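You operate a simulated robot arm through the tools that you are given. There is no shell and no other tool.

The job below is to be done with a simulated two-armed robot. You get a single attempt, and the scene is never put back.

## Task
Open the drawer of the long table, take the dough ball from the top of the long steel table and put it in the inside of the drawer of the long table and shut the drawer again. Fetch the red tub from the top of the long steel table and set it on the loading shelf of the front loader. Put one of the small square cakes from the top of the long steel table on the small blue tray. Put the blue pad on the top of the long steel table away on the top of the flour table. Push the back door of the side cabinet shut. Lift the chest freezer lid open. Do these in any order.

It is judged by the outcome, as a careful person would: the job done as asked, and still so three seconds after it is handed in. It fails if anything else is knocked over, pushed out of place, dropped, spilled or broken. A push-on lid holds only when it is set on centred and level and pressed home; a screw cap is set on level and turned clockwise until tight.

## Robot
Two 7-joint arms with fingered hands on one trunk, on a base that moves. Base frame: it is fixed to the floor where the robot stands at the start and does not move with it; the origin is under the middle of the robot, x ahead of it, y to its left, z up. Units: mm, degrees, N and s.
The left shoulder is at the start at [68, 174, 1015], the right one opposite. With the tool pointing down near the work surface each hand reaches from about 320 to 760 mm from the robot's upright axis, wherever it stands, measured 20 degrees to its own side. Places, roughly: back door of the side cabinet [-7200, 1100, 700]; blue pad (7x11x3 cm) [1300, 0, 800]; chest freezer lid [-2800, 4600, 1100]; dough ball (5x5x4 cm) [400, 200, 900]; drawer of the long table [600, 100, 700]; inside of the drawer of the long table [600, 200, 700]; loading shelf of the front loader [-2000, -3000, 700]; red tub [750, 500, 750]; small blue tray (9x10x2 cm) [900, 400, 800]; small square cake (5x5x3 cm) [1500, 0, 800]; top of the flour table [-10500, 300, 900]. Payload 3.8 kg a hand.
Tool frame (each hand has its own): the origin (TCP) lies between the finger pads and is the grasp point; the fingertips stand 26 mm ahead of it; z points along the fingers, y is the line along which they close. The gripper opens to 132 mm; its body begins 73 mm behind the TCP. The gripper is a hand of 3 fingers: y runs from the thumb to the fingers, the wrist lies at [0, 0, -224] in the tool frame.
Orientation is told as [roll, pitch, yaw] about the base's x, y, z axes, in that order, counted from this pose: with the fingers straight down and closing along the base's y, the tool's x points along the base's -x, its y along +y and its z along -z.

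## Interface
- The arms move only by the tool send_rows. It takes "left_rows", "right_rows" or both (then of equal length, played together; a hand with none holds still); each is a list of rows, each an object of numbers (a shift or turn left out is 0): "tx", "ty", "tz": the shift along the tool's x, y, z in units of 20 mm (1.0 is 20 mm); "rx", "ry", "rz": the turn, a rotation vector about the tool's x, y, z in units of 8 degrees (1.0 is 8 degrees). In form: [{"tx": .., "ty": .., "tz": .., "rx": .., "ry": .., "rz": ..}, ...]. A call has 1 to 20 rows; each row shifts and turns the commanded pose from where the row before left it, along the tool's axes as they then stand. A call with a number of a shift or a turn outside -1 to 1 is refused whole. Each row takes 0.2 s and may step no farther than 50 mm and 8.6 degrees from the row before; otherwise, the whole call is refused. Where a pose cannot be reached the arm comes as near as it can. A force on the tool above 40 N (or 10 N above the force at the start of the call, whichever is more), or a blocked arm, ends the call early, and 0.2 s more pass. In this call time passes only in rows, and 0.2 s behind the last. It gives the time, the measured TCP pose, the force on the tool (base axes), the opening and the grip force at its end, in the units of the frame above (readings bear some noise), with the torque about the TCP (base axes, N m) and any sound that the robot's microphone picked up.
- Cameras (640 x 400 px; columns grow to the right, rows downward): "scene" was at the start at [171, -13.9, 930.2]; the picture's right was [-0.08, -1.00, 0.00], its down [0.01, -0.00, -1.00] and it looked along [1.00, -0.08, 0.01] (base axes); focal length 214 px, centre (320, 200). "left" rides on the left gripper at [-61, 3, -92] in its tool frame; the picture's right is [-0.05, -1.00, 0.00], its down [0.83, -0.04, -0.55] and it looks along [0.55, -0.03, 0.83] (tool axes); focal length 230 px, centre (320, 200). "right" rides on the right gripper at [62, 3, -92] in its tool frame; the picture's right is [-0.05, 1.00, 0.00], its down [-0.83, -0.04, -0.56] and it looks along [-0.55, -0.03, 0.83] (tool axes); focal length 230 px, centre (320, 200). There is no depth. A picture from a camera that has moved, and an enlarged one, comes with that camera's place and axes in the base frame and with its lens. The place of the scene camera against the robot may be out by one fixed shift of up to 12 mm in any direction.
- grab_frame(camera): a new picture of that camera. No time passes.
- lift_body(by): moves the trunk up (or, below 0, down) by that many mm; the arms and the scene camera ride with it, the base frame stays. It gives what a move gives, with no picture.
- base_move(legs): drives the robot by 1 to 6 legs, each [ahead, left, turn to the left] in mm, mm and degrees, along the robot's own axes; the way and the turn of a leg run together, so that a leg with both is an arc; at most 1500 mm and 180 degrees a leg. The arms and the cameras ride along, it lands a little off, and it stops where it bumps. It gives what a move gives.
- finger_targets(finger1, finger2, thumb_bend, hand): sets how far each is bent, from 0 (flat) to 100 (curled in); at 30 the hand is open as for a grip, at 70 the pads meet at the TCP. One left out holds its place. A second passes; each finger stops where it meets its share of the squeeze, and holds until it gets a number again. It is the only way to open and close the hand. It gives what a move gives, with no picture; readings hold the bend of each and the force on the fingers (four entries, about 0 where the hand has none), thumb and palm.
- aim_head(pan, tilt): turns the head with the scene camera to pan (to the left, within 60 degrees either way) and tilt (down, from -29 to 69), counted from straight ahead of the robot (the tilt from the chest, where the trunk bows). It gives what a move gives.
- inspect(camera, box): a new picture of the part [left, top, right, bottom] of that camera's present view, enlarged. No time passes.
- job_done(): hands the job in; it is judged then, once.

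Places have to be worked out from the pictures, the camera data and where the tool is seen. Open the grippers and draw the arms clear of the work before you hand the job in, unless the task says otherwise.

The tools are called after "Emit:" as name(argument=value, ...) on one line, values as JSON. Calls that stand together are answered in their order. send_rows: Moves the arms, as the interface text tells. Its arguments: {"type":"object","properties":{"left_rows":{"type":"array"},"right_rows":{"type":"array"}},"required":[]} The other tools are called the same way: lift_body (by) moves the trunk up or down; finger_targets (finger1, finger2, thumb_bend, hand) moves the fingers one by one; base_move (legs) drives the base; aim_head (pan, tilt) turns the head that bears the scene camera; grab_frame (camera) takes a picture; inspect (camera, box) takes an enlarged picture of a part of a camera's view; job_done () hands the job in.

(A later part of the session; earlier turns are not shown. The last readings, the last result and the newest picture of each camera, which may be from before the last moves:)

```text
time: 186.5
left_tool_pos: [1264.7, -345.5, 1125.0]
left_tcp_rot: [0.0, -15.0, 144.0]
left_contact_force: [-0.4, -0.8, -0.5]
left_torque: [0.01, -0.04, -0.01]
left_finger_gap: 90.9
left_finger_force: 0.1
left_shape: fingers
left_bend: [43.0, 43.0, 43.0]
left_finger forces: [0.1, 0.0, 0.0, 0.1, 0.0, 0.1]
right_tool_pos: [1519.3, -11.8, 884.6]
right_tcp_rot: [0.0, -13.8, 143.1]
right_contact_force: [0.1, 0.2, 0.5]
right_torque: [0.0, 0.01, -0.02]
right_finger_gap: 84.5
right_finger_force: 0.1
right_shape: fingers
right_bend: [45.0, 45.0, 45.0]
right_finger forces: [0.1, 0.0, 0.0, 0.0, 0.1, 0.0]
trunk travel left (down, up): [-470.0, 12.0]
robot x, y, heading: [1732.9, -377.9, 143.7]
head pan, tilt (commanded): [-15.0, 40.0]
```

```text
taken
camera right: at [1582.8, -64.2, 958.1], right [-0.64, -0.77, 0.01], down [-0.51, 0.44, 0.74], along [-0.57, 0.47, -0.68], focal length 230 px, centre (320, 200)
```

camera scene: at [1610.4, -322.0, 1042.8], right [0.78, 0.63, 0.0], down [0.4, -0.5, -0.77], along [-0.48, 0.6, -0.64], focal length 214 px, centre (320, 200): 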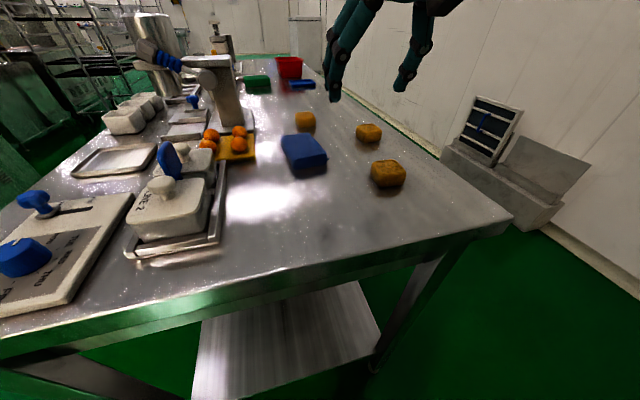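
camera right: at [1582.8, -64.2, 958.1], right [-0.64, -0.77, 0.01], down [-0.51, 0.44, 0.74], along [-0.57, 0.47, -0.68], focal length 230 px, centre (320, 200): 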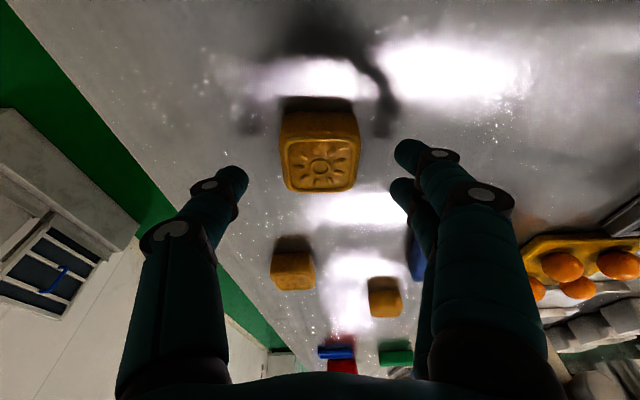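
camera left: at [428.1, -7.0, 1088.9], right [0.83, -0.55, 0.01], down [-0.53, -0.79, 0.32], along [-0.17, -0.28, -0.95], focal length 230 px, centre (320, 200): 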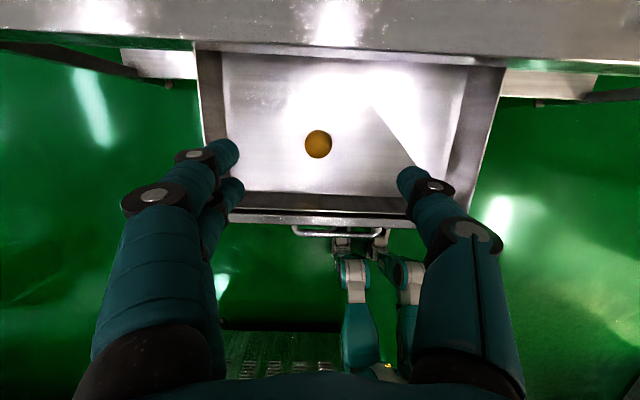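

Centred on the cake. I go down the last 22 mm and close gently.

Emit:
send_rows(right_rows=[{"tx": 0.13, "tz": 0.53}, {"tx": 0.13, "tz": 0.53}])

Emit:
finger_targets(hand="right", finger1=58, finger2=58, thumb_bend=58)

Emit:
grab_frame(camera="right")

```text
time: 187.1
left_tool_pos: [1265.8, -346.6, 1126.4]
left_tcp_rot: [-0.2, -15.2, 144.1]
left_contact_force: [-0.5, -0.2, 0.4]
left_torque: [0.03, 0.01, 0.01]
left_finger_gap: 90.9
left_finger_force: 0.0
left_shape: fingers
left_bend: [43.0, 43.0, 43.0]
left_finger forces: [0.0, 0.1, 0.0, 0.0, 0.1, 0.0]
right_tool_pos: [1519.2, -12.3, 865.1]
right_tcp_rot: [0.1, -14.2, 143.0]
right_contact_force: [2.2, 2.2, 15.1]
right_torque: [-0.63, 0.27, 0.07]
right_finger_gap: 84.1
right_finger_force: 8.0
right_shape: fingers
right_bend: [48.0, 45.0, 45.0]
right_finger forces: [15.3, 0.0, 0.0, 0.1, 0.1, 0.0]
trunk travel left (down, up): [-470.0, 12.0]
robot x, y, heading: [1734.5, -379.9, 143.5]
head pan, tilt (commanded): [-15.0, 40.0]
```

```text
time: 188.1
left_tool_pos: [1264.6, -347.5, 1125.4]
left_tcp_rot: [-0.1, -15.3, 144.0]
left_contact_force: [0.0, -0.4, 0.2]
left_torque: [0.01, -0.01, -0.01]
left_finger_gap: 90.9
left_finger_force: 0.1
left_shape: fingers
left_bend: [43.0, 43.0, 43.0]
left_finger forces: [0.1, 0.0, 0.0, 0.1, 0.0, 0.0]
right_tool_pos: [1518.0, -11.8, 863.9]
right_tcp_rot: [0.1, -14.0, 143.2]
right_contact_force: [-4.6, -2.5, 29.9]
right_torque: [-1.43, 0.82, -0.11]
right_finger_gap: 64.4
right_finger_force: 15.7
right_shape: fingers
right_bend: [52.0, 56.0, 57.0]
right_finger forces: [29.2, 0.9, 0.1, 0.1, 0.7, 0.0]
trunk travel left (down, up): [-470.0, 12.0]
robot x, y, heading: [1733.0, -375.3, 144.0]
head pan, tilt (commanded): [-15.0, 40.0]
```

```text
taken
camera right: at [1582.4, -64.7, 937.6], right [-0.64, -0.77, 0.01], down [-0.51, 0.44, 0.74], along [-0.58, 0.47, -0.67], focal length 230 px, centre (320, 200)
```

right: 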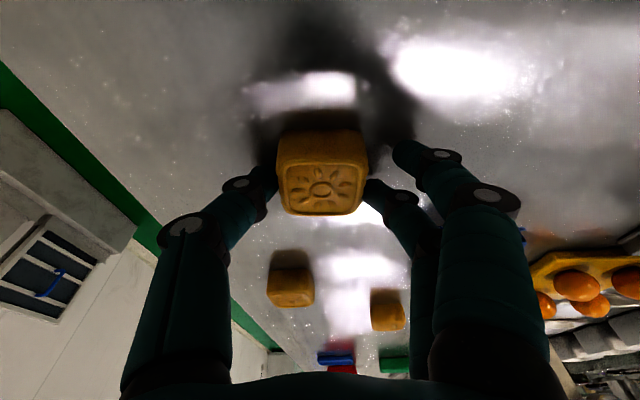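

A fingertip is pressing on the table. I lift about 7 mm to free it, then finish closing.

Emit:
send_rows(right_rows=[{"tx": -0.045, "tz": -0.17}, {"tx": -0.045, "tz": -0.17}])

Emit:
finger_targets(hand="right", finger1=60, finger2=60, thumb_bend=60)

Emit:
grab_frame(camera="right")

```text
time: 188.7
left_tool_pos: [1264.6, -345.9, 1123.0]
left_tcp_rot: [-0.1, -15.0, 144.2]
left_contact_force: [1.0, 0.8, 0.2]
left_torque: [0.03, 0.0, 0.0]
left_finger_gap: 90.9
left_finger_force: 0.0
left_shape: fingers
left_bend: [43.0, 43.0, 43.0]
left_finger forces: [0.0, 0.0, 0.1, 0.0, 0.0, 0.0]
right_tool_pos: [1522.1, -11.1, 866.4]
right_tcp_rot: [-0.2, -13.4, 143.1]
right_contact_force: [0.4, -0.2, 2.4]
right_torque: [-0.1, 0.01, -0.03]
right_finger_gap: 50.4
right_finger_force: 2.0
right_shape: fingers
right_bend: [56.0, 56.0, 57.0]
right_finger forces: [2.0, 0.8, 0.0, 0.0, 0.8, 0.0]
trunk travel left (down, up): [-470.0, 12.0]
robot x, y, heading: [1735.3, -377.0, 143.8]
head pan, tilt (commanded): [-15.0, 40.0]
```

```text
time: 189.7
left_tool_pos: [1264.3, -345.5, 1124.4]
left_tcp_rot: [-0.1, -15.0, 144.0]
left_contact_force: [0.2, -0.1, -0.6]
left_torque: [0.03, -0.03, 0.0]
left_finger_gap: 90.8
left_finger_force: 0.0
left_shape: fingers
left_bend: [43.0, 43.0, 43.0]
left_finger forces: [0.1, 0.1, 0.0, 0.0, 0.0, 0.0]
right_tool_pos: [1518.6, -11.7, 868.3]
right_tcp_rot: [0.0, -13.8, 143.1]
right_contact_force: [0.3, 0.5, -0.8]
right_torque: [-0.03, -0.03, -0.01]
right_finger_gap: 47.1
right_finger_force: 5.0
right_shape: fingers
right_bend: [56.0, 57.0, 58.0]
right_finger forces: [2.6, 2.0, 0.0, 0.0, 4.7, 0.0]
trunk travel left (down, up): [-470.0, 12.0]
robot x, y, heading: [1733.1, -376.2, 143.7]
head pan, tilt (commanded): [-15.0, 40.0]
```

```text
taken
camera right: at [1582.3, -63.9, 942.3], right [-0.64, -0.77, 0.01], down [-0.51, 0.44, 0.74], along [-0.57, 0.47, -0.68], focal length 230 px, centre (320, 200)
```

right: 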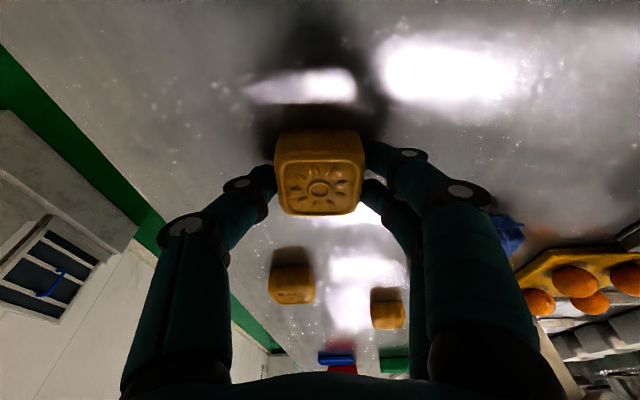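

A balanced grip (2.6 + 2.0 vs 4.7 N) with the table free. I lift the cake.

Emit:
send_rows(right_rows=[{"tx": -0.12, "tz": -0.48}, {"tx": -0.12, "tz": -0.48}, {"tx": -0.238, "tz": -0.971}, {"tx": -0.238, "tz": -0.971}, {"tx": -0.238, "tz": -0.971}])

Emit:
grab_frame(camera="right")

```text
time: 190.9
left_tool_pos: [1263.5, -348.6, 1125.0]
left_tcp_rot: [-0.1, -15.0, 144.0]
left_contact_force: [0.6, -0.5, 0.0]
left_torque: [0.04, 0.02, -0.03]
left_finger_gap: 91.0
left_finger_force: 0.1
left_shape: fingers
left_bend: [43.0, 43.0, 43.0]
left_finger forces: [0.0, 0.0, 0.0, 0.1, 0.1, 0.0]
right_tool_pos: [1518.3, -14.6, 949.6]
right_tcp_rot: [-0.1, -13.9, 143.1]
right_contact_force: [0.3, -0.9, -0.9]
right_torque: [0.03, 0.03, -0.02]
right_finger_gap: 47.0
right_finger_force: 4.7
right_shape: fingers
right_bend: [56.0, 57.0, 58.0]
right_finger forces: [2.6, 2.1, 0.0, 0.1, 4.6, 0.1]
trunk travel left (down, up): [-470.0, 12.0]
robot x, y, heading: [1734.1, -377.7, 143.7]
head pan, tilt (commanded): [-15.0, 40.0]
```

```text
taken
camera right: at [1582.6, -67.8, 1023.5], right [-0.64, -0.77, 0.01], down [-0.51, 0.44, 0.74], along [-0.57, 0.47, -0.67], focal length 230 px, centre (320, 200)
```

right: 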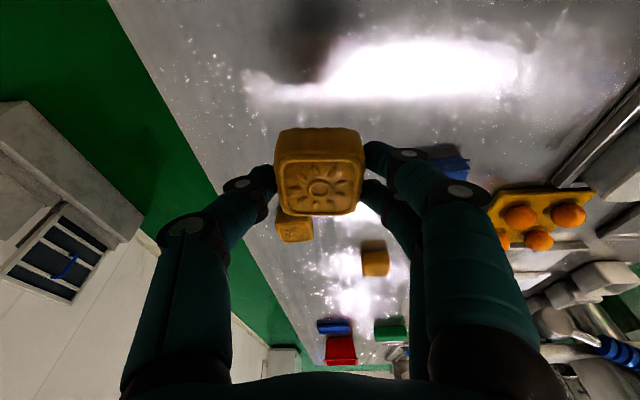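

The cake is held. With the left hand I now fetch the blue pad (about n≈757, u≈1116): I shift the base right 263 and ahead 96 so the pad lies under the left hand's area.

Emit:
base_move(legs=[[0, -263, 0], [96, 0, 0]])

Emit:
finger_targets(hand="left", finger1=36, finger2=36, thumb_bend=36)

Emit:
grab_frame(camera="left")

Emit:
aim_head(pan=15, tilt=45)

Emit:
grab_frame(camera="scene")

```text
time: 194.0
left_tool_pos: [1427.7, -134.0, 1124.5]
left_tcp_rot: [0.0, -15.0, 144.5]
left_contact_force: [0.1, 0.5, 0.1]
left_torque: [-0.02, 0.01, 0.03]
left_finger_gap: 90.9
left_finger_force: 0.0
left_shape: fingers
left_bend: [43.0, 43.0, 43.0]
left_finger forces: [0.1, 0.1, 0.0, 0.0, 0.1, 0.0]
right_tool_pos: [1682.4, 200.8, 948.4]
right_tcp_rot: [-0.1, -13.7, 143.6]
right_contact_force: [-0.2, -0.8, -0.4]
right_torque: [-0.04, 0.02, -0.01]
right_finger_gap: 46.9
right_finger_force: 4.8
right_shape: fingers
right_bend: [56.0, 57.0, 58.0]
right_finger forces: [2.5, 2.1, 0.0, 0.0, 4.7, 0.0]
trunk travel left (down, up): [-470.0, 12.0]
robot x, y, heading: [1897.7, -162.6, 144.2]
head pan, tilt (commanded): [-15.0, 40.0]
stopped in leg 1: the robot was blocked; the commanded pose is now the measured one
```

```text
time: 195.0
left_tool_pos: [1429.0, -133.1, 1124.2]
left_tcp_rot: [-0.1, -15.2, 144.5]
left_contact_force: [0.3, 0.7, -0.1]
left_torque: [0.01, -0.01, 0.01]
left_finger_gap: 114.4
left_finger_force: 0.0
left_shape: fingers
left_bend: [36.0, 36.0, 36.0]
left_finger forces: [0.1, 0.0, 0.0, 0.0, 0.0, 0.1]
right_tool_pos: [1681.5, 201.1, 949.3]
right_tcp_rot: [0.0, -13.8, 143.6]
right_contact_force: [0.0, -0.6, -0.2]
right_torque: [0.0, 0.0, 0.0]
right_finger_gap: 46.9
right_finger_force: 5.2
right_shape: fingers
right_bend: [56.0, 57.0, 58.0]
right_finger forces: [2.5, 2.1, 0.1, 0.0, 4.7, 0.0]
trunk travel left (down, up): [-470.0, 12.0]
robot x, y, heading: [1899.7, -161.3, 144.6]
head pan, tilt (commanded): [-15.0, 40.0]
```

```text
taken
camera left: at [1398.4, -117.3, 1229.3], right [0.54, 0.84, 0.01], down [0.8, -0.51, 0.32], along [0.28, -0.16, -0.95], focal length 230 px, centre (320, 200)
```

left: 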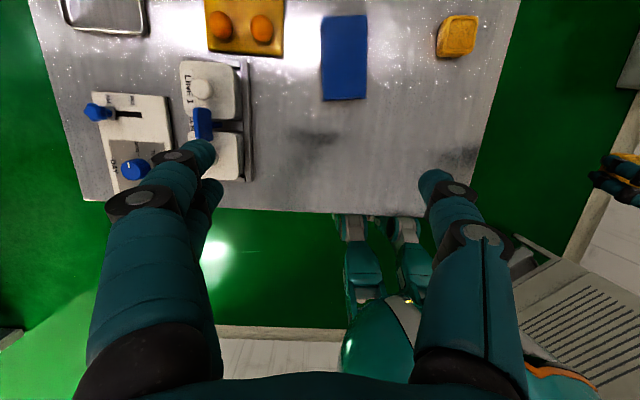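

```text
time: 196.0
left_tool_pos: [1429.6, -134.5, 1125.1]
left_tcp_rot: [0.0, -15.1, 144.4]
left_contact_force: [0.4, -0.6, 0.2]
left_torque: [0.0, 0.03, 0.03]
left_finger_gap: 114.6
left_finger_force: 0.0
left_shape: fingers
left_bend: [36.0, 36.0, 36.0]
left_finger forces: [0.0, 0.1, 0.0, 0.0, 0.0, 0.0]
right_tool_pos: [1681.4, 200.4, 948.1]
right_tcp_rot: [0.1, -13.8, 143.6]
right_contact_force: [1.2, 0.2, -0.2]
right_torque: [0.01, -0.02, -0.02]
right_finger_gap: 47.2
right_finger_force: 4.5
right_shape: fingers
right_bend: [56.0, 57.0, 58.0]
right_finger forces: [2.6, 2.1, 0.1, 0.1, 4.7, 0.0]
trunk travel left (down, up): [-470.0, 12.0]
robot x, y, heading: [1899.7, -159.4, 144.1]
head pan, tilt (commanded): [15.0, 45.0]
```

```text
taken
camera scene: at [1728.1, -77.0, 1035.5], right [0.35, 0.94, 0.0], down [0.66, -0.25, -0.71], along [-0.66, 0.25, -0.71], focal length 214 px, centre (320, 200)
```

scene: 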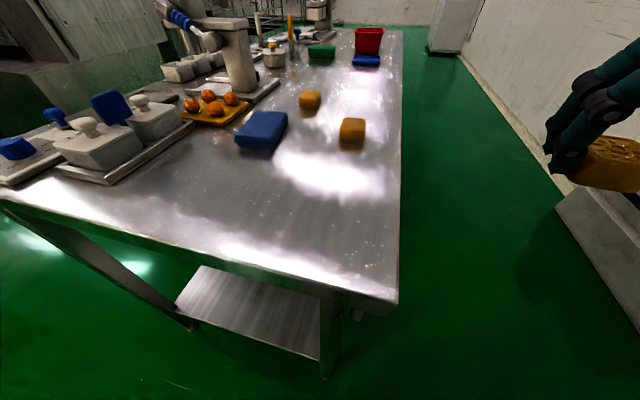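

The move stopped as blocked, just about where I wanted (n≈981). I look to the right to see what is there.

Emit:
aim_head(pan=-60, tilt=35)

Emit:
grab_frame(camera="scene")

```text
time: 197.5
left_tool_pos: [1429.8, -133.9, 1124.2]
left_tcp_rot: [-0.2, -15.0, 144.4]
left_contact_force: [-0.5, 1.1, -1.0]
left_torque: [0.01, -0.04, -0.01]
left_finger_gap: 114.3
left_finger_force: 0.1
left_shape: fingers
left_bend: [36.0, 36.0, 36.0]
left_finger forces: [0.1, 0.0, 0.1, 0.0, 0.0, 0.1]
right_tool_pos: [1681.2, 200.0, 947.1]
right_tcp_rot: [0.0, -13.9, 143.5]
right_contact_force: [0.2, -0.7, -0.1]
right_torque: [-0.02, -0.01, 0.01]
right_finger_gap: 46.5
right_finger_force: 4.5
right_shape: fingers
right_bend: [56.0, 57.0, 58.0]
right_finger forces: [2.6, 2.2, 0.1, 0.1, 4.6, 0.1]
trunk travel left (down, up): [-470.0, 12.0]
robot x, y, heading: [1899.6, -159.9, 144.6]
head pan, tilt (commanded): [-60.0, 35.0]
```

```text
taken
camera scene: at [1812.7, -18.1, 1050.3], right [1.0, -0.1, 0.0], down [-0.06, -0.57, -0.82], along [0.08, 0.82, -0.57], focal length 214 px, centre (320, 200)
```

scene: 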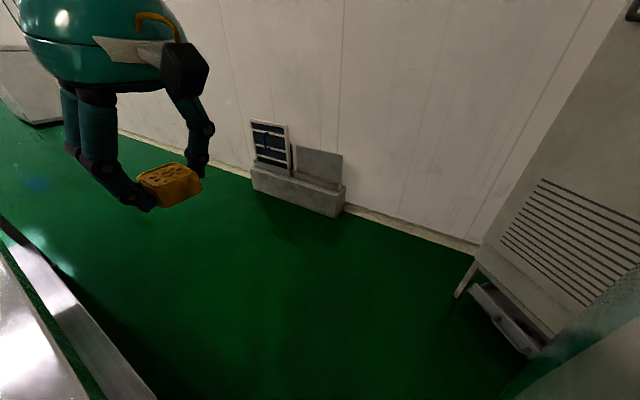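

A vented cabinet stands behind-right; I touched its side. I move ahead, away from it and toward the pad.

Emit:
base_move(legs=[[95, 10, 0]])

Emit:
aim_head(pan=15, tilt=45)

Emit:
grab_frame(camera="left")

```text
time: 198.3
left_tool_pos: [1428.1, -133.4, 1124.4]
left_tcp_rot: [0.0, -15.0, 144.3]
left_contact_force: [0.0, 1.0, -0.2]
left_torque: [0.01, -0.02, -0.01]
left_finger_gap: 114.6
left_finger_force: 0.1
left_shape: fingers
left_bend: [36.0, 36.0, 36.0]
left_finger forces: [0.0, 0.0, 0.1, 0.1, 0.1, 0.0]
right_tool_pos: [1682.5, 201.7, 948.0]
right_tcp_rot: [0.0, -13.7, 143.3]
right_contact_force: [-0.2, 0.1, 0.4]
right_torque: [0.01, -0.05, 0.0]
right_finger_gap: 47.0
right_finger_force: 4.6
right_shape: fingers
right_bend: [56.0, 57.0, 58.0]
right_finger forces: [2.6, 2.1, 0.0, 0.0, 4.7, 0.1]
trunk travel left (down, up): [-470.0, 12.0]
robot x, y, heading: [1898.8, -163.6, 144.1]
head pan, tilt (commanded): [-60.0, 35.0]
stopped in leg 1: the robot was blocked; the commanded pose is now the measured one
```

```text
time: 199.8
left_tool_pos: [1428.2, -133.3, 1124.1]
left_tcp_rot: [0.0, -15.1, 144.4]
left_contact_force: [0.6, 0.4, 1.0]
left_torque: [-0.01, 0.0, -0.01]
left_finger_gap: 114.4
left_finger_force: 0.0
left_shape: fingers
left_bend: [36.0, 36.0, 36.0]
left_finger forces: [0.0, 0.1, 0.0, 0.0, 0.0, 0.0]
right_tool_pos: [1682.0, 201.5, 947.2]
right_tcp_rot: [0.1, -13.8, 143.4]
right_contact_force: [0.0, 0.8, -0.7]
right_torque: [0.02, -0.01, -0.03]
right_finger_gap: 46.8
right_finger_force: 4.4
right_shape: fingers
right_bend: [56.0, 57.0, 58.0]
right_finger forces: [2.5, 2.2, 0.0, 0.0, 4.7, 0.0]
trunk travel left (down, up): [-470.0, 12.0]
robot x, y, heading: [1899.9, -161.3, 144.4]
head pan, tilt (commanded): [15.0, 45.0]
```

```text
taken
camera left: at [1397.9, -116.3, 1229.3], right [0.54, 0.84, 0.01], down [0.79, -0.52, 0.32], along [0.28, -0.16, -0.95], focal length 230 px, centre (320, 200)
```

left: 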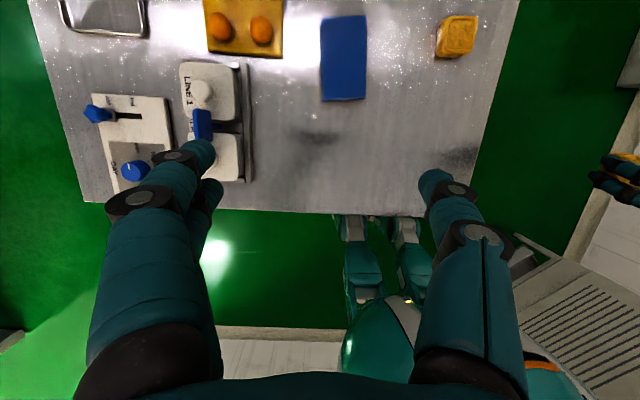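

The base front also touches: its footprint reaches about 290 mm ahead, so 295 mm from the table end is the closest. The pad is then ~500 mm ahead, fine with the trunk lower; first I raise and pull back the cake hand, then lower the trunk.

Emit:
base_move(legs=[[-15, 0, 0]])

Emit:
send_rows(right_rows=[{"tx": 0.28, "tz": -0.94}, {"tx": 0.28, "tz": -0.94}, {"tx": 0.28, "tz": -0.94}, {"tx": 0.28, "tz": -0.94}, {"tx": 0.28, "tz": -0.94}, {"tx": 0.28, "tz": -0.94}])

Emit:
lift_body(by=-110)

Emit:
grab_frame(camera="right")

Emit:
grab_frame(camera="left")

```text
time: 200.6
left_tool_pos: [1437.6, -141.2, 1122.9]
left_tcp_rot: [-0.1, -15.0, 144.3]
left_contact_force: [-0.7, -0.3, 0.4]
left_torque: [0.01, 0.02, -0.01]
left_finger_gap: 114.3
left_finger_force: 0.2
left_shape: fingers
left_bend: [36.0, 36.0, 36.0]
left_finger forces: [0.1, 0.1, 0.0, 0.0, 0.1, 0.0]
right_tool_pos: [1692.5, 194.2, 947.2]
right_tcp_rot: [0.0, -13.6, 143.4]
right_contact_force: [0.2, 0.1, -1.2]
right_torque: [-0.02, -0.01, -0.01]
right_finger_gap: 46.7
right_finger_force: 4.7
right_shape: fingers
right_bend: [56.0, 57.0, 58.0]
right_finger forces: [2.6, 2.1, 0.0, 0.1, 4.7, 0.1]
trunk travel left (down, up): [-470.0, 12.0]
robot x, y, heading: [1911.5, -169.0, 144.1]
head pan, tilt (commanded): [15.0, 45.0]
```

```text
time: 202.0
left_tool_pos: [1440.9, -141.0, 1124.3]
left_tcp_rot: [0.0, -15.2, 144.2]
left_contact_force: [-0.1, -0.5, -0.3]
left_torque: [-0.02, 0.01, 0.01]
left_finger_gap: 114.4
left_finger_force: 0.1
left_shape: fingers
left_bend: [36.0, 36.0, 36.0]
left_finger forces: [0.1, 0.1, 0.0, 0.1, 0.0, 0.0]
right_tool_pos: [1716.8, 177.9, 975.5]
right_tcp_rot: [0.0, -13.9, 143.1]
right_contact_force: [0.7, 1.0, -0.9]
right_torque: [-0.01, 0.01, 0.01]
right_finger_gap: 46.8
right_finger_force: 4.4
right_shape: fingers
right_bend: [56.0, 57.0, 58.0]
right_finger forces: [2.6, 2.1, 0.0, 0.0, 4.6, 0.0]
right hand out of reach, approached as far as the arm can: row 2, 3, 4, 5, 6
trunk travel left (down, up): [-470.0, 12.0]
robot x, y, heading: [1911.0, -170.4, 144.3]
head pan, tilt (commanded): [15.0, 45.0]
```

```text
time: 203.4
left_tool_pos: [1440.1, -141.5, 1014.7]
left_tcp_rot: [-0.1, -15.1, 144.3]
left_contact_force: [-0.2, -0.7, -1.3]
left_torque: [0.0, -0.01, -0.03]
left_finger_gap: 114.4
left_finger_force: 0.1
left_shape: fingers
left_bend: [36.0, 36.0, 36.0]
left_finger forces: [0.0, 0.1, 0.1, 0.0, 0.0, 0.0]
right_tool_pos: [1723.1, 174.2, 827.7]
right_tcp_rot: [-0.1, -7.2, 143.2]
right_contact_force: [0.0, -0.5, -0.6]
right_torque: [-0.02, -0.03, -0.01]
right_finger_gap: 46.6
right_finger_force: 5.0
right_shape: fingers
right_bend: [56.0, 57.0, 58.0]
right_finger forces: [2.5, 2.1, 0.0, 0.0, 4.7, 0.0]
trunk travel left (down, up): [-360.0, 122.0]
robot x, y, heading: [1909.1, -172.1, 144.1]
head pan, tilt (commanded): [15.0, 45.0]
```

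```text
taken
camera right: at [1779.0, 126.8, 910.7], right [-0.64, -0.77, 0.0], down [-0.58, 0.48, 0.66], along [-0.51, 0.42, -0.76], focal length 230 px, centre (320, 200)
```

right: 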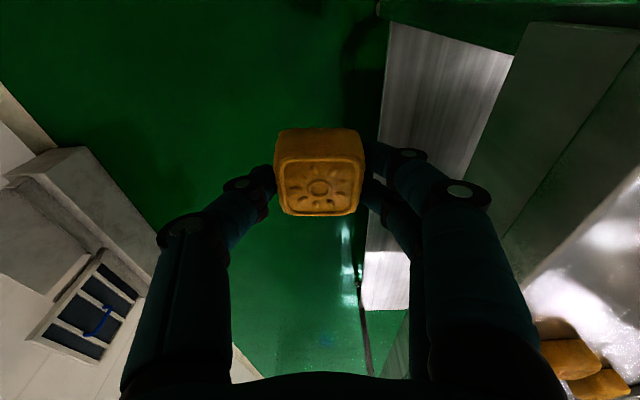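

```text
taken
camera left: at [1409.6, -124.8, 1119.6], right [0.54, 0.84, 0.01], down [0.79, -0.52, 0.32], along [0.28, -0.16, -0.95], focal length 230 px, centre (320, 200)
```

left: 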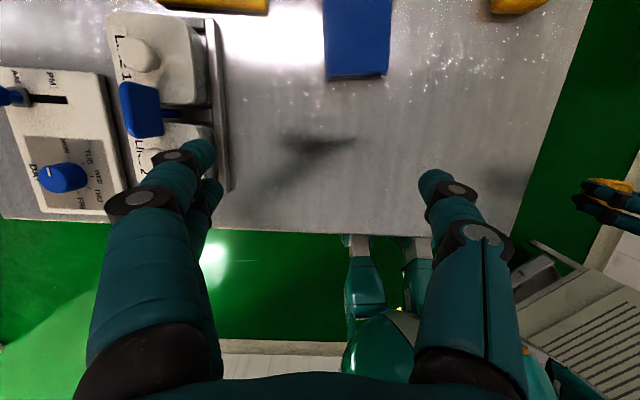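

The cake hand sank to z≈828 close beside the table's rear edge; no contact, but I raise it again now.

Emit:
send_rows(right_rows=[{"tx": -0.12, "tz": -0.95}, {"tx": -0.12, "tz": -0.95}, {"tx": -0.12, "tz": -0.95}, {"tx": -0.12, "tz": -0.95}, {"tx": -0.12, "tz": -0.95}, {"tx": -0.12, "tz": -0.95}])

```text
time: 204.8
left_tool_pos: [1439.6, -142.8, 1014.7]
left_tcp_rot: [-0.2, -15.1, 144.3]
left_contact_force: [0.8, -1.2, 0.2]
left_torque: [0.01, 0.0, 0.0]
left_finger_gap: 114.5
left_finger_force: 0.0
left_shape: fingers
left_bend: [36.0, 36.0, 36.0]
left_finger forces: [0.0, 0.0, 0.0, 0.0, 0.1, 0.0]
right_tool_pos: [1715.9, 160.0, 859.5]
right_tcp_rot: [-0.1, -7.6, 143.2]
right_contact_force: [0.1, 0.8, -0.3]
right_torque: [-0.02, -0.01, -0.01]
right_finger_gap: 46.8
right_finger_force: 4.5
right_shape: fingers
right_bend: [56.0, 57.0, 58.0]
right_finger forces: [2.5, 2.0, 0.1, 0.1, 4.6, 0.1]
right hand out of reach, approached as far as the arm can: row 2, 3, 4, 5, 6
trunk travel left (down, up): [-360.0, 122.0]
robot x, y, heading: [1913.3, -169.3, 144.3]
head pan, tilt (commanded): [15.0, 45.0]
```

The right arm is stuck in its present elbow posture going up. I try moving it outward to the right first, then up.

Emit:
send_rows(right_rows=[{"ty": -0.9}, {"ty": -0.9}, {"ty": -0.9}, {"ty": -0.9}, {"tx": -0.12, "tz": -0.95}, {"tx": -0.12, "tz": -0.95}, {"tx": -0.12, "tz": -0.95}, {"tx": -0.12, "tz": -0.95}, {"tx": -0.12, "tz": -0.95}])

```text
time: 206.8
left_tool_pos: [1440.4, -142.6, 1015.0]
left_tcp_rot: [-0.1, -15.1, 144.2]
left_contact_force: [0.6, -0.1, -0.4]
left_torque: [-0.01, 0.01, 0.02]
left_finger_gap: 114.5
left_finger_force: 0.1
left_shape: fingers
left_bend: [36.0, 36.0, 36.0]
left_finger forces: [0.0, 0.0, 0.1, 0.0, 0.1, 0.0]
right_tool_pos: [1715.9, 160.9, 859.9]
right_tcp_rot: [-0.1, -7.7, 143.1]
right_contact_force: [-0.1, 0.0, -0.9]
right_torque: [-0.01, 0.01, -0.01]
right_finger_gap: 46.9
right_finger_force: 4.5
right_shape: fingers
right_bend: [56.0, 57.0, 58.0]
right_finger forces: [2.5, 2.1, 0.0, 0.0, 4.5, 0.1]
right hand out of reach, approached as far as the arm can: row 1, 2, 3, 4, 5, 6, 7, 8, 9
trunk travel left (down, up): [-360.0, 122.0]
robot x, y, heading: [1911.4, -173.0, 144.3]
head pan, tilt (commanded): [15.0, 45.0]
```

The wrist is at its flexion limit in this elbow-down posture; tilting the hand forward should free it. I tilt the cake hand 32° forward and raise it.

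Emit:
send_rows(right_rows=[{"ry": -0.8}, {"ry": -0.8}, {"ry": -0.8}, {"ry": -0.8}, {"ry": -0.8}, {"tx": -0.6, "tz": -0.6}, {"tx": -0.6, "tz": -0.6}, {"tx": -0.6, "tz": -0.6}, {"tx": -0.6, "tz": -0.6}, {"tx": -0.6, "tz": -0.6}, {"tx": -0.6, "tz": -0.6}])

Emit:
grab_frame(camera="right")

```text
time: 209.2
left_tool_pos: [1440.5, -140.9, 1015.0]
left_tcp_rot: [-0.1, -15.2, 144.2]
left_contact_force: [0.6, 1.5, -0.5]
left_torque: [0.0, 0.02, 0.0]
left_finger_gap: 114.4
left_finger_force: 0.0
left_shape: fingers
left_bend: [36.0, 36.0, 36.0]
left_finger forces: [0.1, 0.1, 0.0, 0.0, 0.0, 0.0]
right_tool_pos: [1640.4, 189.4, 939.7]
right_tcp_rot: [-0.2, -23.3, 143.1]
right_contact_force: [-0.2, 0.3, 0.3]
right_torque: [-0.03, 0.0, 0.0]
right_finger_gap: 46.8
right_finger_force: 4.8
right_shape: fingers
right_bend: [56.0, 57.0, 58.0]
right_finger forces: [2.5, 2.1, 0.0, 0.0, 4.6, 0.0]
right hand out of reach, approached as far as the arm can: row 1, 2, 3, 4, 5, 10, 11
trunk travel left (down, up): [-360.0, 122.0]
robot x, y, heading: [1909.2, -171.9, 144.0]
head pan, tilt (commanded): [15.0, 45.0]
```

```text
taken
camera right: at [1712.9, 129.8, 998.6], right [-0.64, -0.77, 0.02], down [-0.41, 0.36, 0.84], along [-0.65, 0.53, -0.54], focal length 230 px, centre (320, 200)
```

right: 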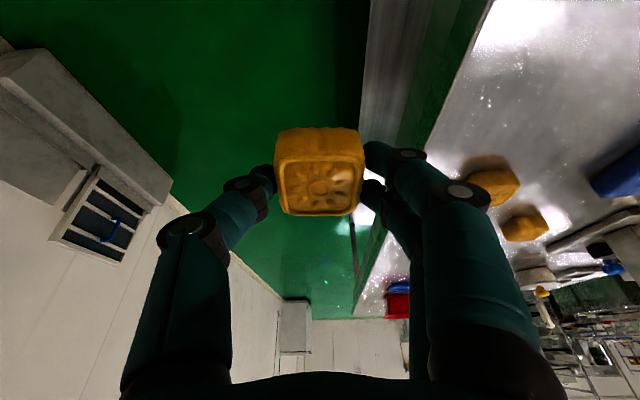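

The cake hand is safe at z≈940. The pad lies with its near end at n≈732–798, u≈1170, long side along u. I bring the left hand over it (ahead 110, right 35), still high above the sample-box divider.

Emit:
send_rows(left_rows=[{"ty": -0.875}, {"ty": -0.875}, {"tx": -0.886, "tz": 0.237}, {"tx": -0.886, "tz": 0.237}, {"tx": -0.886, "tz": 0.237}, {"tx": -0.886, "tz": 0.237}, {"tx": -0.886, "tz": 0.237}, {"tx": -0.886, "tz": 0.237}])

Emit:
grab_frame(camera="left")

```text
time: 211.0
left_tool_pos: [1370.7, -49.6, 1014.8]
left_tcp_rot: [0.0, -15.0, 144.3]
left_contact_force: [0.2, 0.6, 1.3]
left_torque: [-0.01, 0.01, -0.02]
left_finger_gap: 114.7
left_finger_force: 0.0
left_shape: fingers
left_bend: [36.0, 36.0, 36.0]
left_finger forces: [0.0, 0.1, 0.0, 0.1, 0.0, 0.1]
right_tool_pos: [1639.0, 189.3, 939.1]
right_tcp_rot: [-0.4, -23.2, 143.1]
right_contact_force: [0.0, 0.6, -0.5]
right_torque: [0.02, 0.01, 0.01]
right_finger_gap: 46.9
right_finger_force: 4.8
right_shape: fingers
right_bend: [56.0, 57.0, 58.0]
right_finger forces: [2.4, 2.2, 0.1, 0.0, 4.5, 0.0]
trunk travel left (down, up): [-360.0, 122.0]
robot x, y, heading: [1909.5, -170.2, 144.2]
head pan, tilt (commanded): [15.0, 45.0]
```

```text
taken
camera left: at [1341.1, -31.9, 1120.0], right [0.54, 0.84, 0.01], down [0.79, -0.52, 0.32], along [0.28, -0.16, -0.95], focal length 230 px, centre (320, 200)
```

left: 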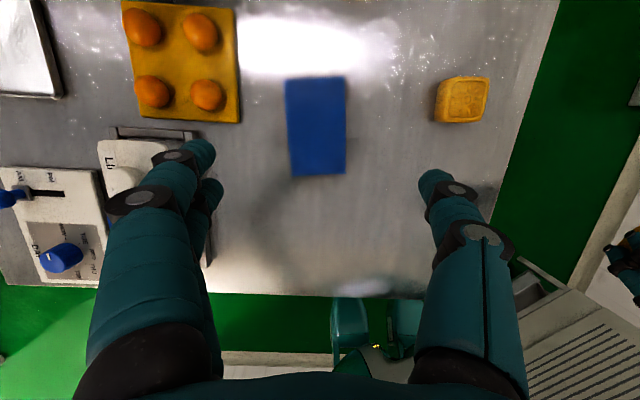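

Centred over the pad (its centre n≈761, u≈1110). I go down to z≈880.

Emit:
send_rows(left_rows=[{"tx": 0.21, "tz": 0.94}, {"tx": 0.21, "tz": 0.94}, {"tx": 0.21, "tz": 0.94}, {"tx": 0.21, "tz": 0.94}, {"tx": 0.21, "tz": 0.94}, {"tx": 0.21, "tz": 0.94}, {"tx": 0.21, "tz": 0.94}])

Emit:
grab_frame(camera="left")

```text
time: 212.6
left_tool_pos: [1367.4, -46.0, 879.1]
left_tcp_rot: [-0.1, -15.1, 144.4]
left_contact_force: [0.8, 0.0, -0.8]
left_torque: [-0.01, -0.01, 0.0]
left_finger_gap: 114.2
left_finger_force: 0.0
left_shape: fingers
left_bend: [36.0, 36.0, 36.0]
left_finger forces: [0.0, 0.1, 0.0, 0.0, 0.0, 0.0]
right_tool_pos: [1639.9, 190.1, 939.9]
right_tcp_rot: [-0.3, -23.2, 143.0]
right_contact_force: [-0.4, 1.3, -0.8]
right_torque: [0.01, -0.01, -0.03]
right_finger_gap: 46.7
right_finger_force: 4.4
right_shape: fingers
right_bend: [56.0, 57.0, 58.0]
right_finger forces: [2.6, 2.1, 0.1, 0.0, 4.7, 0.0]
trunk travel left (down, up): [-360.0, 122.0]
robot x, y, heading: [1911.3, -170.2, 144.3]
head pan, tilt (commanded): [15.0, 45.0]
```

```text
taken
camera left: at [1337.2, -28.8, 983.4], right [0.54, 0.84, 0.01], down [0.79, -0.52, 0.32], along [0.28, -0.16, -0.95], focal length 230 px, centre (320, 200)
```

left: 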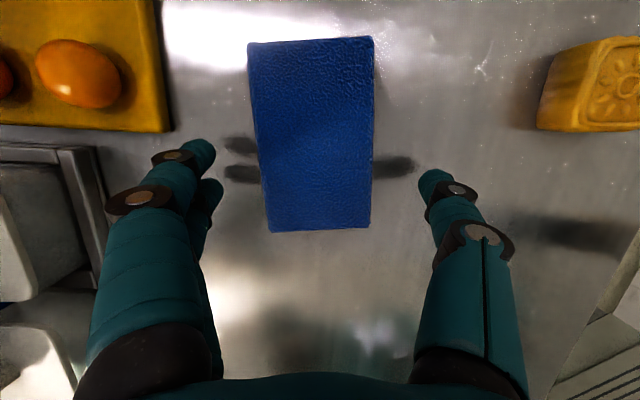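

The pad is between thumb and fingers. I lower 8 mm more and close.

Emit:
send_rows(left_rows=[{"tx": 0.104, "tz": 0.386}])

Emit:
finger_targets(hand="left", finger1=50, finger2=50, thumb_bend=50)

Emit:
grab_frame(camera="left")

```text
time: 213.0
left_tool_pos: [1366.4, -46.5, 871.5]
left_tcp_rot: [-0.1, -15.0, 144.3]
left_contact_force: [0.4, 1.0, -0.8]
left_torque: [0.01, 0.0, 0.01]
left_finger_gap: 114.6
left_finger_force: 0.1
left_shape: fingers
left_bend: [36.0, 36.0, 36.0]
left_finger forces: [0.0, 0.1, 0.1, 0.0, 0.0, 0.0]
right_tool_pos: [1640.3, 190.0, 939.1]
right_tcp_rot: [-0.3, -23.3, 143.1]
right_contact_force: [0.3, 0.1, -0.5]
right_torque: [0.0, 0.02, 0.0]
right_finger_gap: 46.7
right_finger_force: 4.6
right_shape: fingers
right_bend: [56.0, 57.0, 58.0]
right_finger forces: [2.4, 2.1, 0.0, 0.0, 4.5, 0.0]
trunk travel left (down, up): [-360.0, 122.0]
robot x, y, heading: [1909.3, -171.4, 143.9]
head pan, tilt (commanded): [15.0, 45.0]
```

```text
time: 214.0
left_tool_pos: [1367.6, -46.7, 871.1]
left_tcp_rot: [-0.1, -15.1, 144.3]
left_contact_force: [0.5, 0.0, -1.2]
left_torque: [0.0, -0.02, 0.0]
left_finger_gap: 70.6
left_finger_force: 0.8
left_shape: fingers
left_bend: [49.0, 50.0, 50.0]
left_finger forces: [0.6, 0.0, 0.0, 0.0, 0.7, 0.1]
right_tool_pos: [1640.6, 188.8, 938.7]
right_tcp_rot: [-0.2, -23.3, 143.2]
right_contact_force: [0.0, 0.6, -0.4]
right_torque: [0.0, 0.03, 0.0]
right_finger_gap: 47.0
right_finger_force: 4.5
right_shape: fingers
right_bend: [56.0, 57.0, 58.0]
right_finger forces: [2.5, 2.1, 0.0, 0.1, 4.7, 0.0]
trunk travel left (down, up): [-360.0, 122.0]
robot x, y, heading: [1910.8, -171.9, 144.1]
head pan, tilt (commanded): [15.0, 45.0]
```

```text
taken
camera left: at [1337.1, -28.9, 976.4], right [0.54, 0.84, 0.01], down [0.79, -0.52, 0.32], along [0.28, -0.16, -0.95], focal length 230 px, centre (320, 200)
```

left: 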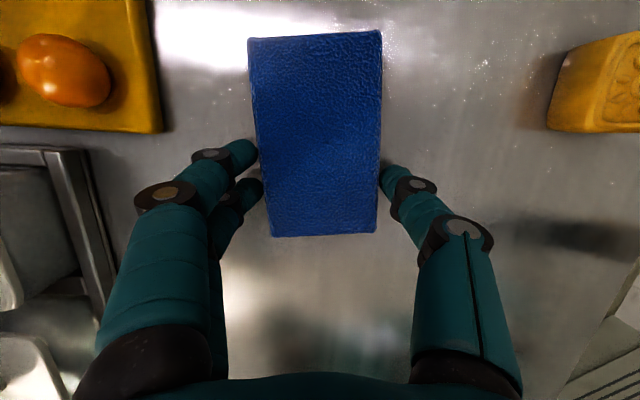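

Both sides are touching the pad. I tighten the grip step by step.

Emit:
finger_targets(hand="left", finger1=55, finger2=55, thumb_bend=55)

Emit:
grab_frame(camera="left")

```text
time: 215.0
left_tool_pos: [1368.0, -45.7, 870.9]
left_tcp_rot: [-0.1, -15.2, 144.4]
left_contact_force: [-0.7, -0.3, -0.5]
left_torque: [0.06, 0.01, -0.01]
left_finger_gap: 68.3
left_finger_force: 6.0
left_shape: fingers
left_bend: [50.0, 51.0, 52.0]
left_finger forces: [3.6, 2.7, 0.0, 0.0, 6.1, 0.0]
right_tool_pos: [1640.9, 188.9, 939.4]
right_tcp_rot: [-0.3, -23.3, 143.0]
right_contact_force: [0.8, -0.5, 0.2]
right_torque: [0.0, 0.01, -0.01]
right_finger_gap: 46.8
right_finger_force: 4.5
right_shape: fingers
right_bend: [56.0, 57.0, 58.0]
right_finger forces: [2.5, 2.2, 0.1, 0.1, 4.7, 0.1]
trunk travel left (down, up): [-360.0, 122.0]
robot x, y, heading: [1910.1, -170.7, 144.1]
head pan, tilt (commanded): [15.0, 45.0]
```

```text
taken
camera left: at [1337.0, -28.9, 976.4], right [0.54, 0.84, 0.01], down [0.79, -0.52, 0.32], along [0.28, -0.16, -0.95], focal length 230 px, centre (320, 200)
```

left: 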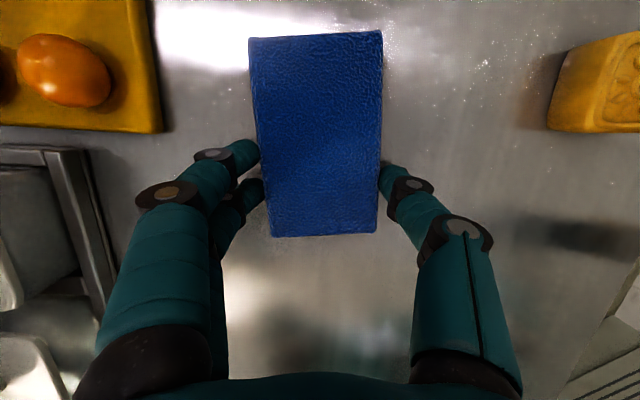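

Good balanced grip. I add a bit more squeeze for the long carry and lift.

Emit:
finger_targets(hand="left", finger1=58, finger2=58, thumb_bend=58)

Emit:
send_rows(left_rows=[{"tx": -0.13, "tz": -0.48}, {"tx": -0.13, "tz": -0.48}, {"tx": -0.25, "tz": -0.95}, {"tx": -0.25, "tz": -0.95}, {"tx": -0.25, "tz": -0.95}, {"tx": -0.25, "tz": -0.95}])

Emit:
grab_frame(camera="left")

```text
time: 216.0
left_tool_pos: [1367.9, -45.8, 872.0]
left_tcp_rot: [-0.1, -15.1, 144.3]
left_contact_force: [0.3, 0.9, 0.0]
left_torque: [0.03, -0.01, -0.02]
left_finger_gap: 66.9
left_finger_force: 8.3
left_shape: fingers
left_bend: [50.0, 51.0, 53.0]
left_finger forces: [4.6, 3.9, 0.1, 0.0, 8.4, 0.0]
right_tool_pos: [1640.4, 189.4, 938.6]
right_tcp_rot: [-0.2, -23.2, 143.1]
right_contact_force: [-0.4, 0.4, -0.6]
right_torque: [-0.03, -0.03, -0.01]
right_finger_gap: 46.6
right_finger_force: 4.4
right_shape: fingers
right_bend: [56.0, 57.0, 58.0]
right_finger forces: [2.4, 2.2, 0.1, 0.1, 4.6, 0.1]
trunk travel left (down, up): [-360.0, 122.0]
robot x, y, heading: [1911.8, -170.6, 144.2]
head pan, tilt (commanded): [15.0, 45.0]
```

```text
time: 217.4
left_tool_pos: [1366.2, -43.2, 970.1]
left_tcp_rot: [0.0, -15.0, 144.3]
left_contact_force: [0.0, 0.2, -1.2]
left_torque: [-0.02, 0.0, -0.01]
left_finger_gap: 67.1
left_finger_force: 8.8
left_shape: fingers
left_bend: [50.0, 51.0, 53.0]
left_finger forces: [4.8, 4.0, 0.0, 0.1, 8.6, 0.0]
right_tool_pos: [1640.0, 189.2, 938.7]
right_tcp_rot: [-0.3, -23.3, 143.2]
right_contact_force: [0.0, -0.4, -1.3]
right_torque: [0.0, -0.04, -0.01]
right_finger_gap: 46.9
right_finger_force: 4.3
right_shape: fingers
right_bend: [56.0, 57.0, 58.0]
right_finger forces: [2.5, 2.1, 0.0, 0.0, 4.6, 0.0]
trunk travel left (down, up): [-360.0, 122.0]
robot x, y, heading: [1907.6, -169.1, 144.3]
head pan, tilt (commanded): [15.0, 45.0]
```

```text
taken
camera left: at [1336.2, -26.6, 1075.4], right [0.54, 0.84, 0.01], down [0.79, -0.52, 0.32], along [0.28, -0.16, -0.95], focal length 230 px, centre (320, 200)
```

left: 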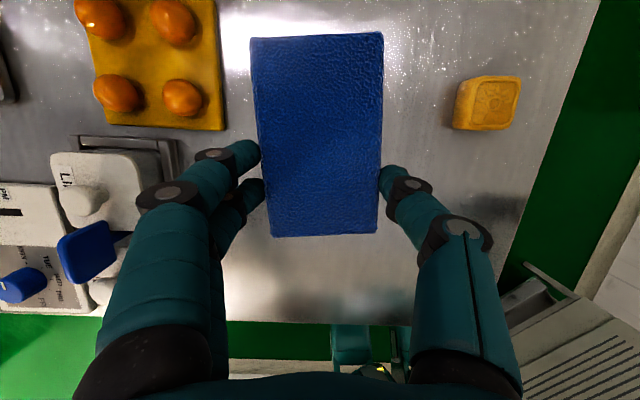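

The pad is held firmly. I pull the left hand back, raise the trunk, and drive around the table's far corner to its rear side, turning to face it.

Emit:
send_rows(left_rows=[{"tx": 0.966, "tz": -0.259}, {"tx": 0.966, "tz": -0.259}, {"tx": 0.966, "tz": -0.259}, {"tx": 0.966, "tz": -0.259}, {"tx": 0.966, "tz": -0.259}])

Emit:
lift_body(by=105)

Emit:
base_move(legs=[[-45, 0, 0], [0, -510, 0], [370, 0, 0], [0, 0, 90]])

Emit:
aim_head(pan=-20, tilt=30)

Emit:
grab_frame(camera="scene")

```text
time: 218.6
left_tool_pos: [1449.2, -104.4, 969.7]
left_tcp_rot: [-0.2, -15.0, 144.3]
left_contact_force: [0.6, 0.2, -0.4]
left_torque: [-0.02, -0.01, -0.01]
left_finger_gap: 67.1
left_finger_force: 8.5
left_shape: fingers
left_bend: [50.0, 51.0, 53.0]
left_finger forces: [4.7, 3.8, 0.0, 0.1, 8.6, 0.0]
right_tool_pos: [1640.2, 187.6, 939.1]
right_tcp_rot: [-0.4, -23.3, 143.1]
right_contact_force: [0.6, -0.4, -0.5]
right_torque: [0.04, 0.01, 0.02]
right_finger_gap: 46.9
right_finger_force: 4.7
right_shape: fingers
right_bend: [56.0, 57.0, 58.0]
right_finger forces: [2.5, 2.1, 0.0, 0.0, 4.7, 0.1]
trunk travel left (down, up): [-360.0, 122.0]
robot x, y, heading: [1908.4, -174.1, 143.9]
head pan, tilt (commanded): [15.0, 45.0]
```

```text
time: 219.9
left_tool_pos: [1447.7, -104.6, 1075.2]
left_tcp_rot: [0.0, -14.9, 144.3]
left_contact_force: [-1.0, 0.5, -1.5]
left_torque: [-0.01, 0.01, 0.02]
left_finger_gap: 67.1
left_finger_force: 9.2
left_shape: fingers
left_bend: [50.0, 51.0, 53.0]
left_finger forces: [4.7, 3.9, 0.1, 0.1, 8.5, 0.0]
right_tool_pos: [1662.0, 172.4, 1159.2]
right_tcp_rot: [0.0, -39.0, 142.8]
right_contact_force: [1.0, -0.5, -0.6]
right_torque: [-0.04, 0.01, 0.04]
right_finger_gap: 46.7
right_finger_force: 4.5
right_shape: fingers
right_bend: [56.0, 57.0, 58.0]
right_finger forces: [2.4, 2.1, 0.1, 0.1, 4.6, 0.1]
trunk travel left (down, up): [-465.0, 17.0]
robot x, y, heading: [1907.3, -171.5, 144.2]
head pan, tilt (commanded): [15.0, 45.0]
```

```text
time: 231.2
left_tool_pos: [1889.8, -43.2, 1076.4]
left_tcp_rot: [0.0, -15.2, -123.9]
left_contact_force: [-0.7, 0.1, 0.0]
left_torque: [0.02, 0.0, -0.01]
left_finger_gap: 67.4
left_finger_force: 9.3
left_shape: fingers
left_bend: [50.0, 51.0, 53.0]
left_finger forces: [4.5, 3.9, 0.0, 0.0, 8.5, 0.2]
right_tool_pos: [1605.4, 161.7, 1158.5]
right_tcp_rot: [0.1, -39.0, -125.3]
right_contact_force: [-0.3, -0.7, -0.7]
right_torque: [-0.02, 0.03, 0.01]
right_finger_gap: 46.9
right_finger_force: 4.1
right_shape: fingers
right_bend: [56.0, 57.0, 58.0]
right_finger forces: [2.4, 2.1, 0.1, 0.2, 4.6, 0.0]
trunk travel left (down, up): [-465.0, 17.0]
robot x, y, heading: [1942.8, 423.2, -124.3]
head pan, tilt (commanded): [15.0, 45.0]
```

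```text
time: 232.2
left_tool_pos: [1888.6, -44.0, 1075.9]
left_tcp_rot: [-0.1, -15.1, -123.9]
left_contact_force: [0.0, 0.9, -0.1]
left_torque: [0.02, -0.03, 0.0]
left_finger_gap: 66.8
left_finger_force: 8.5
left_shape: fingers
left_bend: [50.0, 51.0, 53.0]
left_finger forces: [4.6, 4.0, 0.1, 0.1, 8.6, 0.0]
right_tool_pos: [1605.3, 160.9, 1158.7]
right_tcp_rot: [0.1, -39.1, -125.3]
right_contact_force: [-0.7, 0.0, -1.3]
right_torque: [0.04, 0.0, -0.02]
right_finger_gap: 46.8
right_finger_force: 4.1
right_shape: fingers
right_bend: [56.0, 57.0, 58.0]
right_finger forces: [2.5, 2.1, 0.0, 0.0, 4.7, 0.0]
trunk travel left (down, up): [-465.0, 17.0]
robot x, y, heading: [1937.7, 419.7, -123.7]
head pan, tilt (commanded): [-20.0, 30.0]
```

```text
taken
camera scene: at [1800.9, 270.8, 1051.0], right [-0.59, 0.81, 0.0], down [0.4, 0.29, -0.87], along [-0.7, -0.51, -0.5], focal length 214 px, centre (320, 200)
```

scene: 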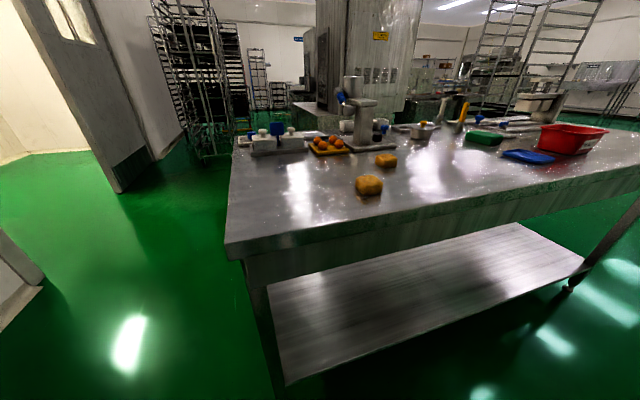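

From the rear I see the blue tray and the red tub near this edge. I strafe right to bring the tray under the right hand and straighten the heading.

Emit:
base_move(legs=[[0, 0, -2], [0, -620, 0]])

Emit:
aim_head(pan=-20, tilt=45)

Emit:
grab_frame(camera="scene")

Emit:
grab_frame(camera="right")

```text
time: 238.6
left_tool_pos: [1367.7, 324.3, 1076.3]
left_tcp_rot: [-0.1, -15.1, -125.3]
left_contact_force: [0.6, 0.7, 0.1]
left_torque: [-0.01, -0.01, 0.0]
left_finger_gap: 67.2
left_finger_force: 8.8
left_shape: fingers
left_bend: [50.0, 51.0, 53.0]
left_finger forces: [4.7, 3.9, 0.0, 0.0, 8.6, 0.1]
right_tool_pos: [1089.6, 536.8, 1159.8]
right_tcp_rot: [0.1, -39.1, -126.7]
right_contact_force: [0.1, 0.2, -0.2]
right_torque: [-0.02, -0.01, 0.02]
right_finger_gap: 47.0
right_finger_force: 4.2
right_shape: fingers
right_bend: [56.0, 57.0, 58.0]
right_finger forces: [2.5, 2.1, 0.0, 0.0, 4.7, 0.0]
trunk travel left (down, up): [-465.0, 17.0]
robot x, y, heading: [1432.9, 785.2, -125.5]
head pan, tilt (commanded): [-20.0, 30.0]
```

```text
time: 239.3
left_tool_pos: [1367.2, 324.2, 1076.1]
left_tcp_rot: [-0.1, -15.0, -125.4]
left_contact_force: [-0.5, 0.0, 0.2]
left_torque: [0.02, -0.05, -0.01]
left_finger_gap: 67.4
left_finger_force: 8.7
left_shape: fingers
left_bend: [50.0, 51.0, 53.0]
left_finger forces: [4.7, 4.0, 0.0, 0.0, 8.6, 0.0]
right_tool_pos: [1088.9, 537.1, 1159.7]
right_tcp_rot: [0.0, -39.1, -126.8]
right_contact_force: [0.0, 0.4, -0.6]
right_torque: [0.03, -0.03, 0.0]
right_finger_gap: 46.9
right_finger_force: 4.9
right_shape: fingers
right_bend: [56.0, 57.0, 58.0]
right_finger forces: [2.5, 2.1, 0.0, 0.0, 4.7, 0.1]
trunk travel left (down, up): [-465.0, 17.0]
robot x, y, heading: [1430.8, 791.0, -125.4]
head pan, tilt (commanded): [-20.0, 45.0]
```

```text
taken
camera scene: at [1294.7, 646.7, 1028.5], right [-0.57, 0.82, 0.0], down [0.58, 0.4, -0.71], along [-0.58, -0.4, -0.71], focal length 214 px, centre (320, 200)
```

scene: 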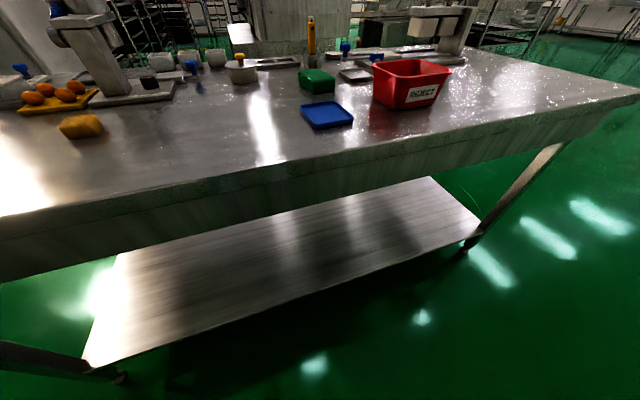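

```text
taken
camera right: at [1155.2, 619.4, 1190.9], right [0.78, -0.63, 0.03], down [-0.21, -0.21, 0.95], along [-0.59, -0.75, -0.3], focal length 230 px, centre (320, 200)
```

right: 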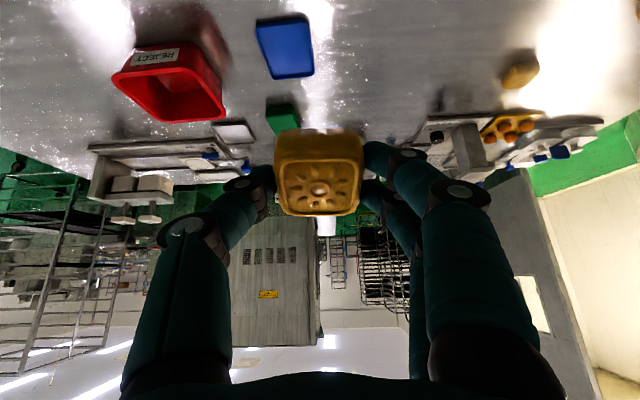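

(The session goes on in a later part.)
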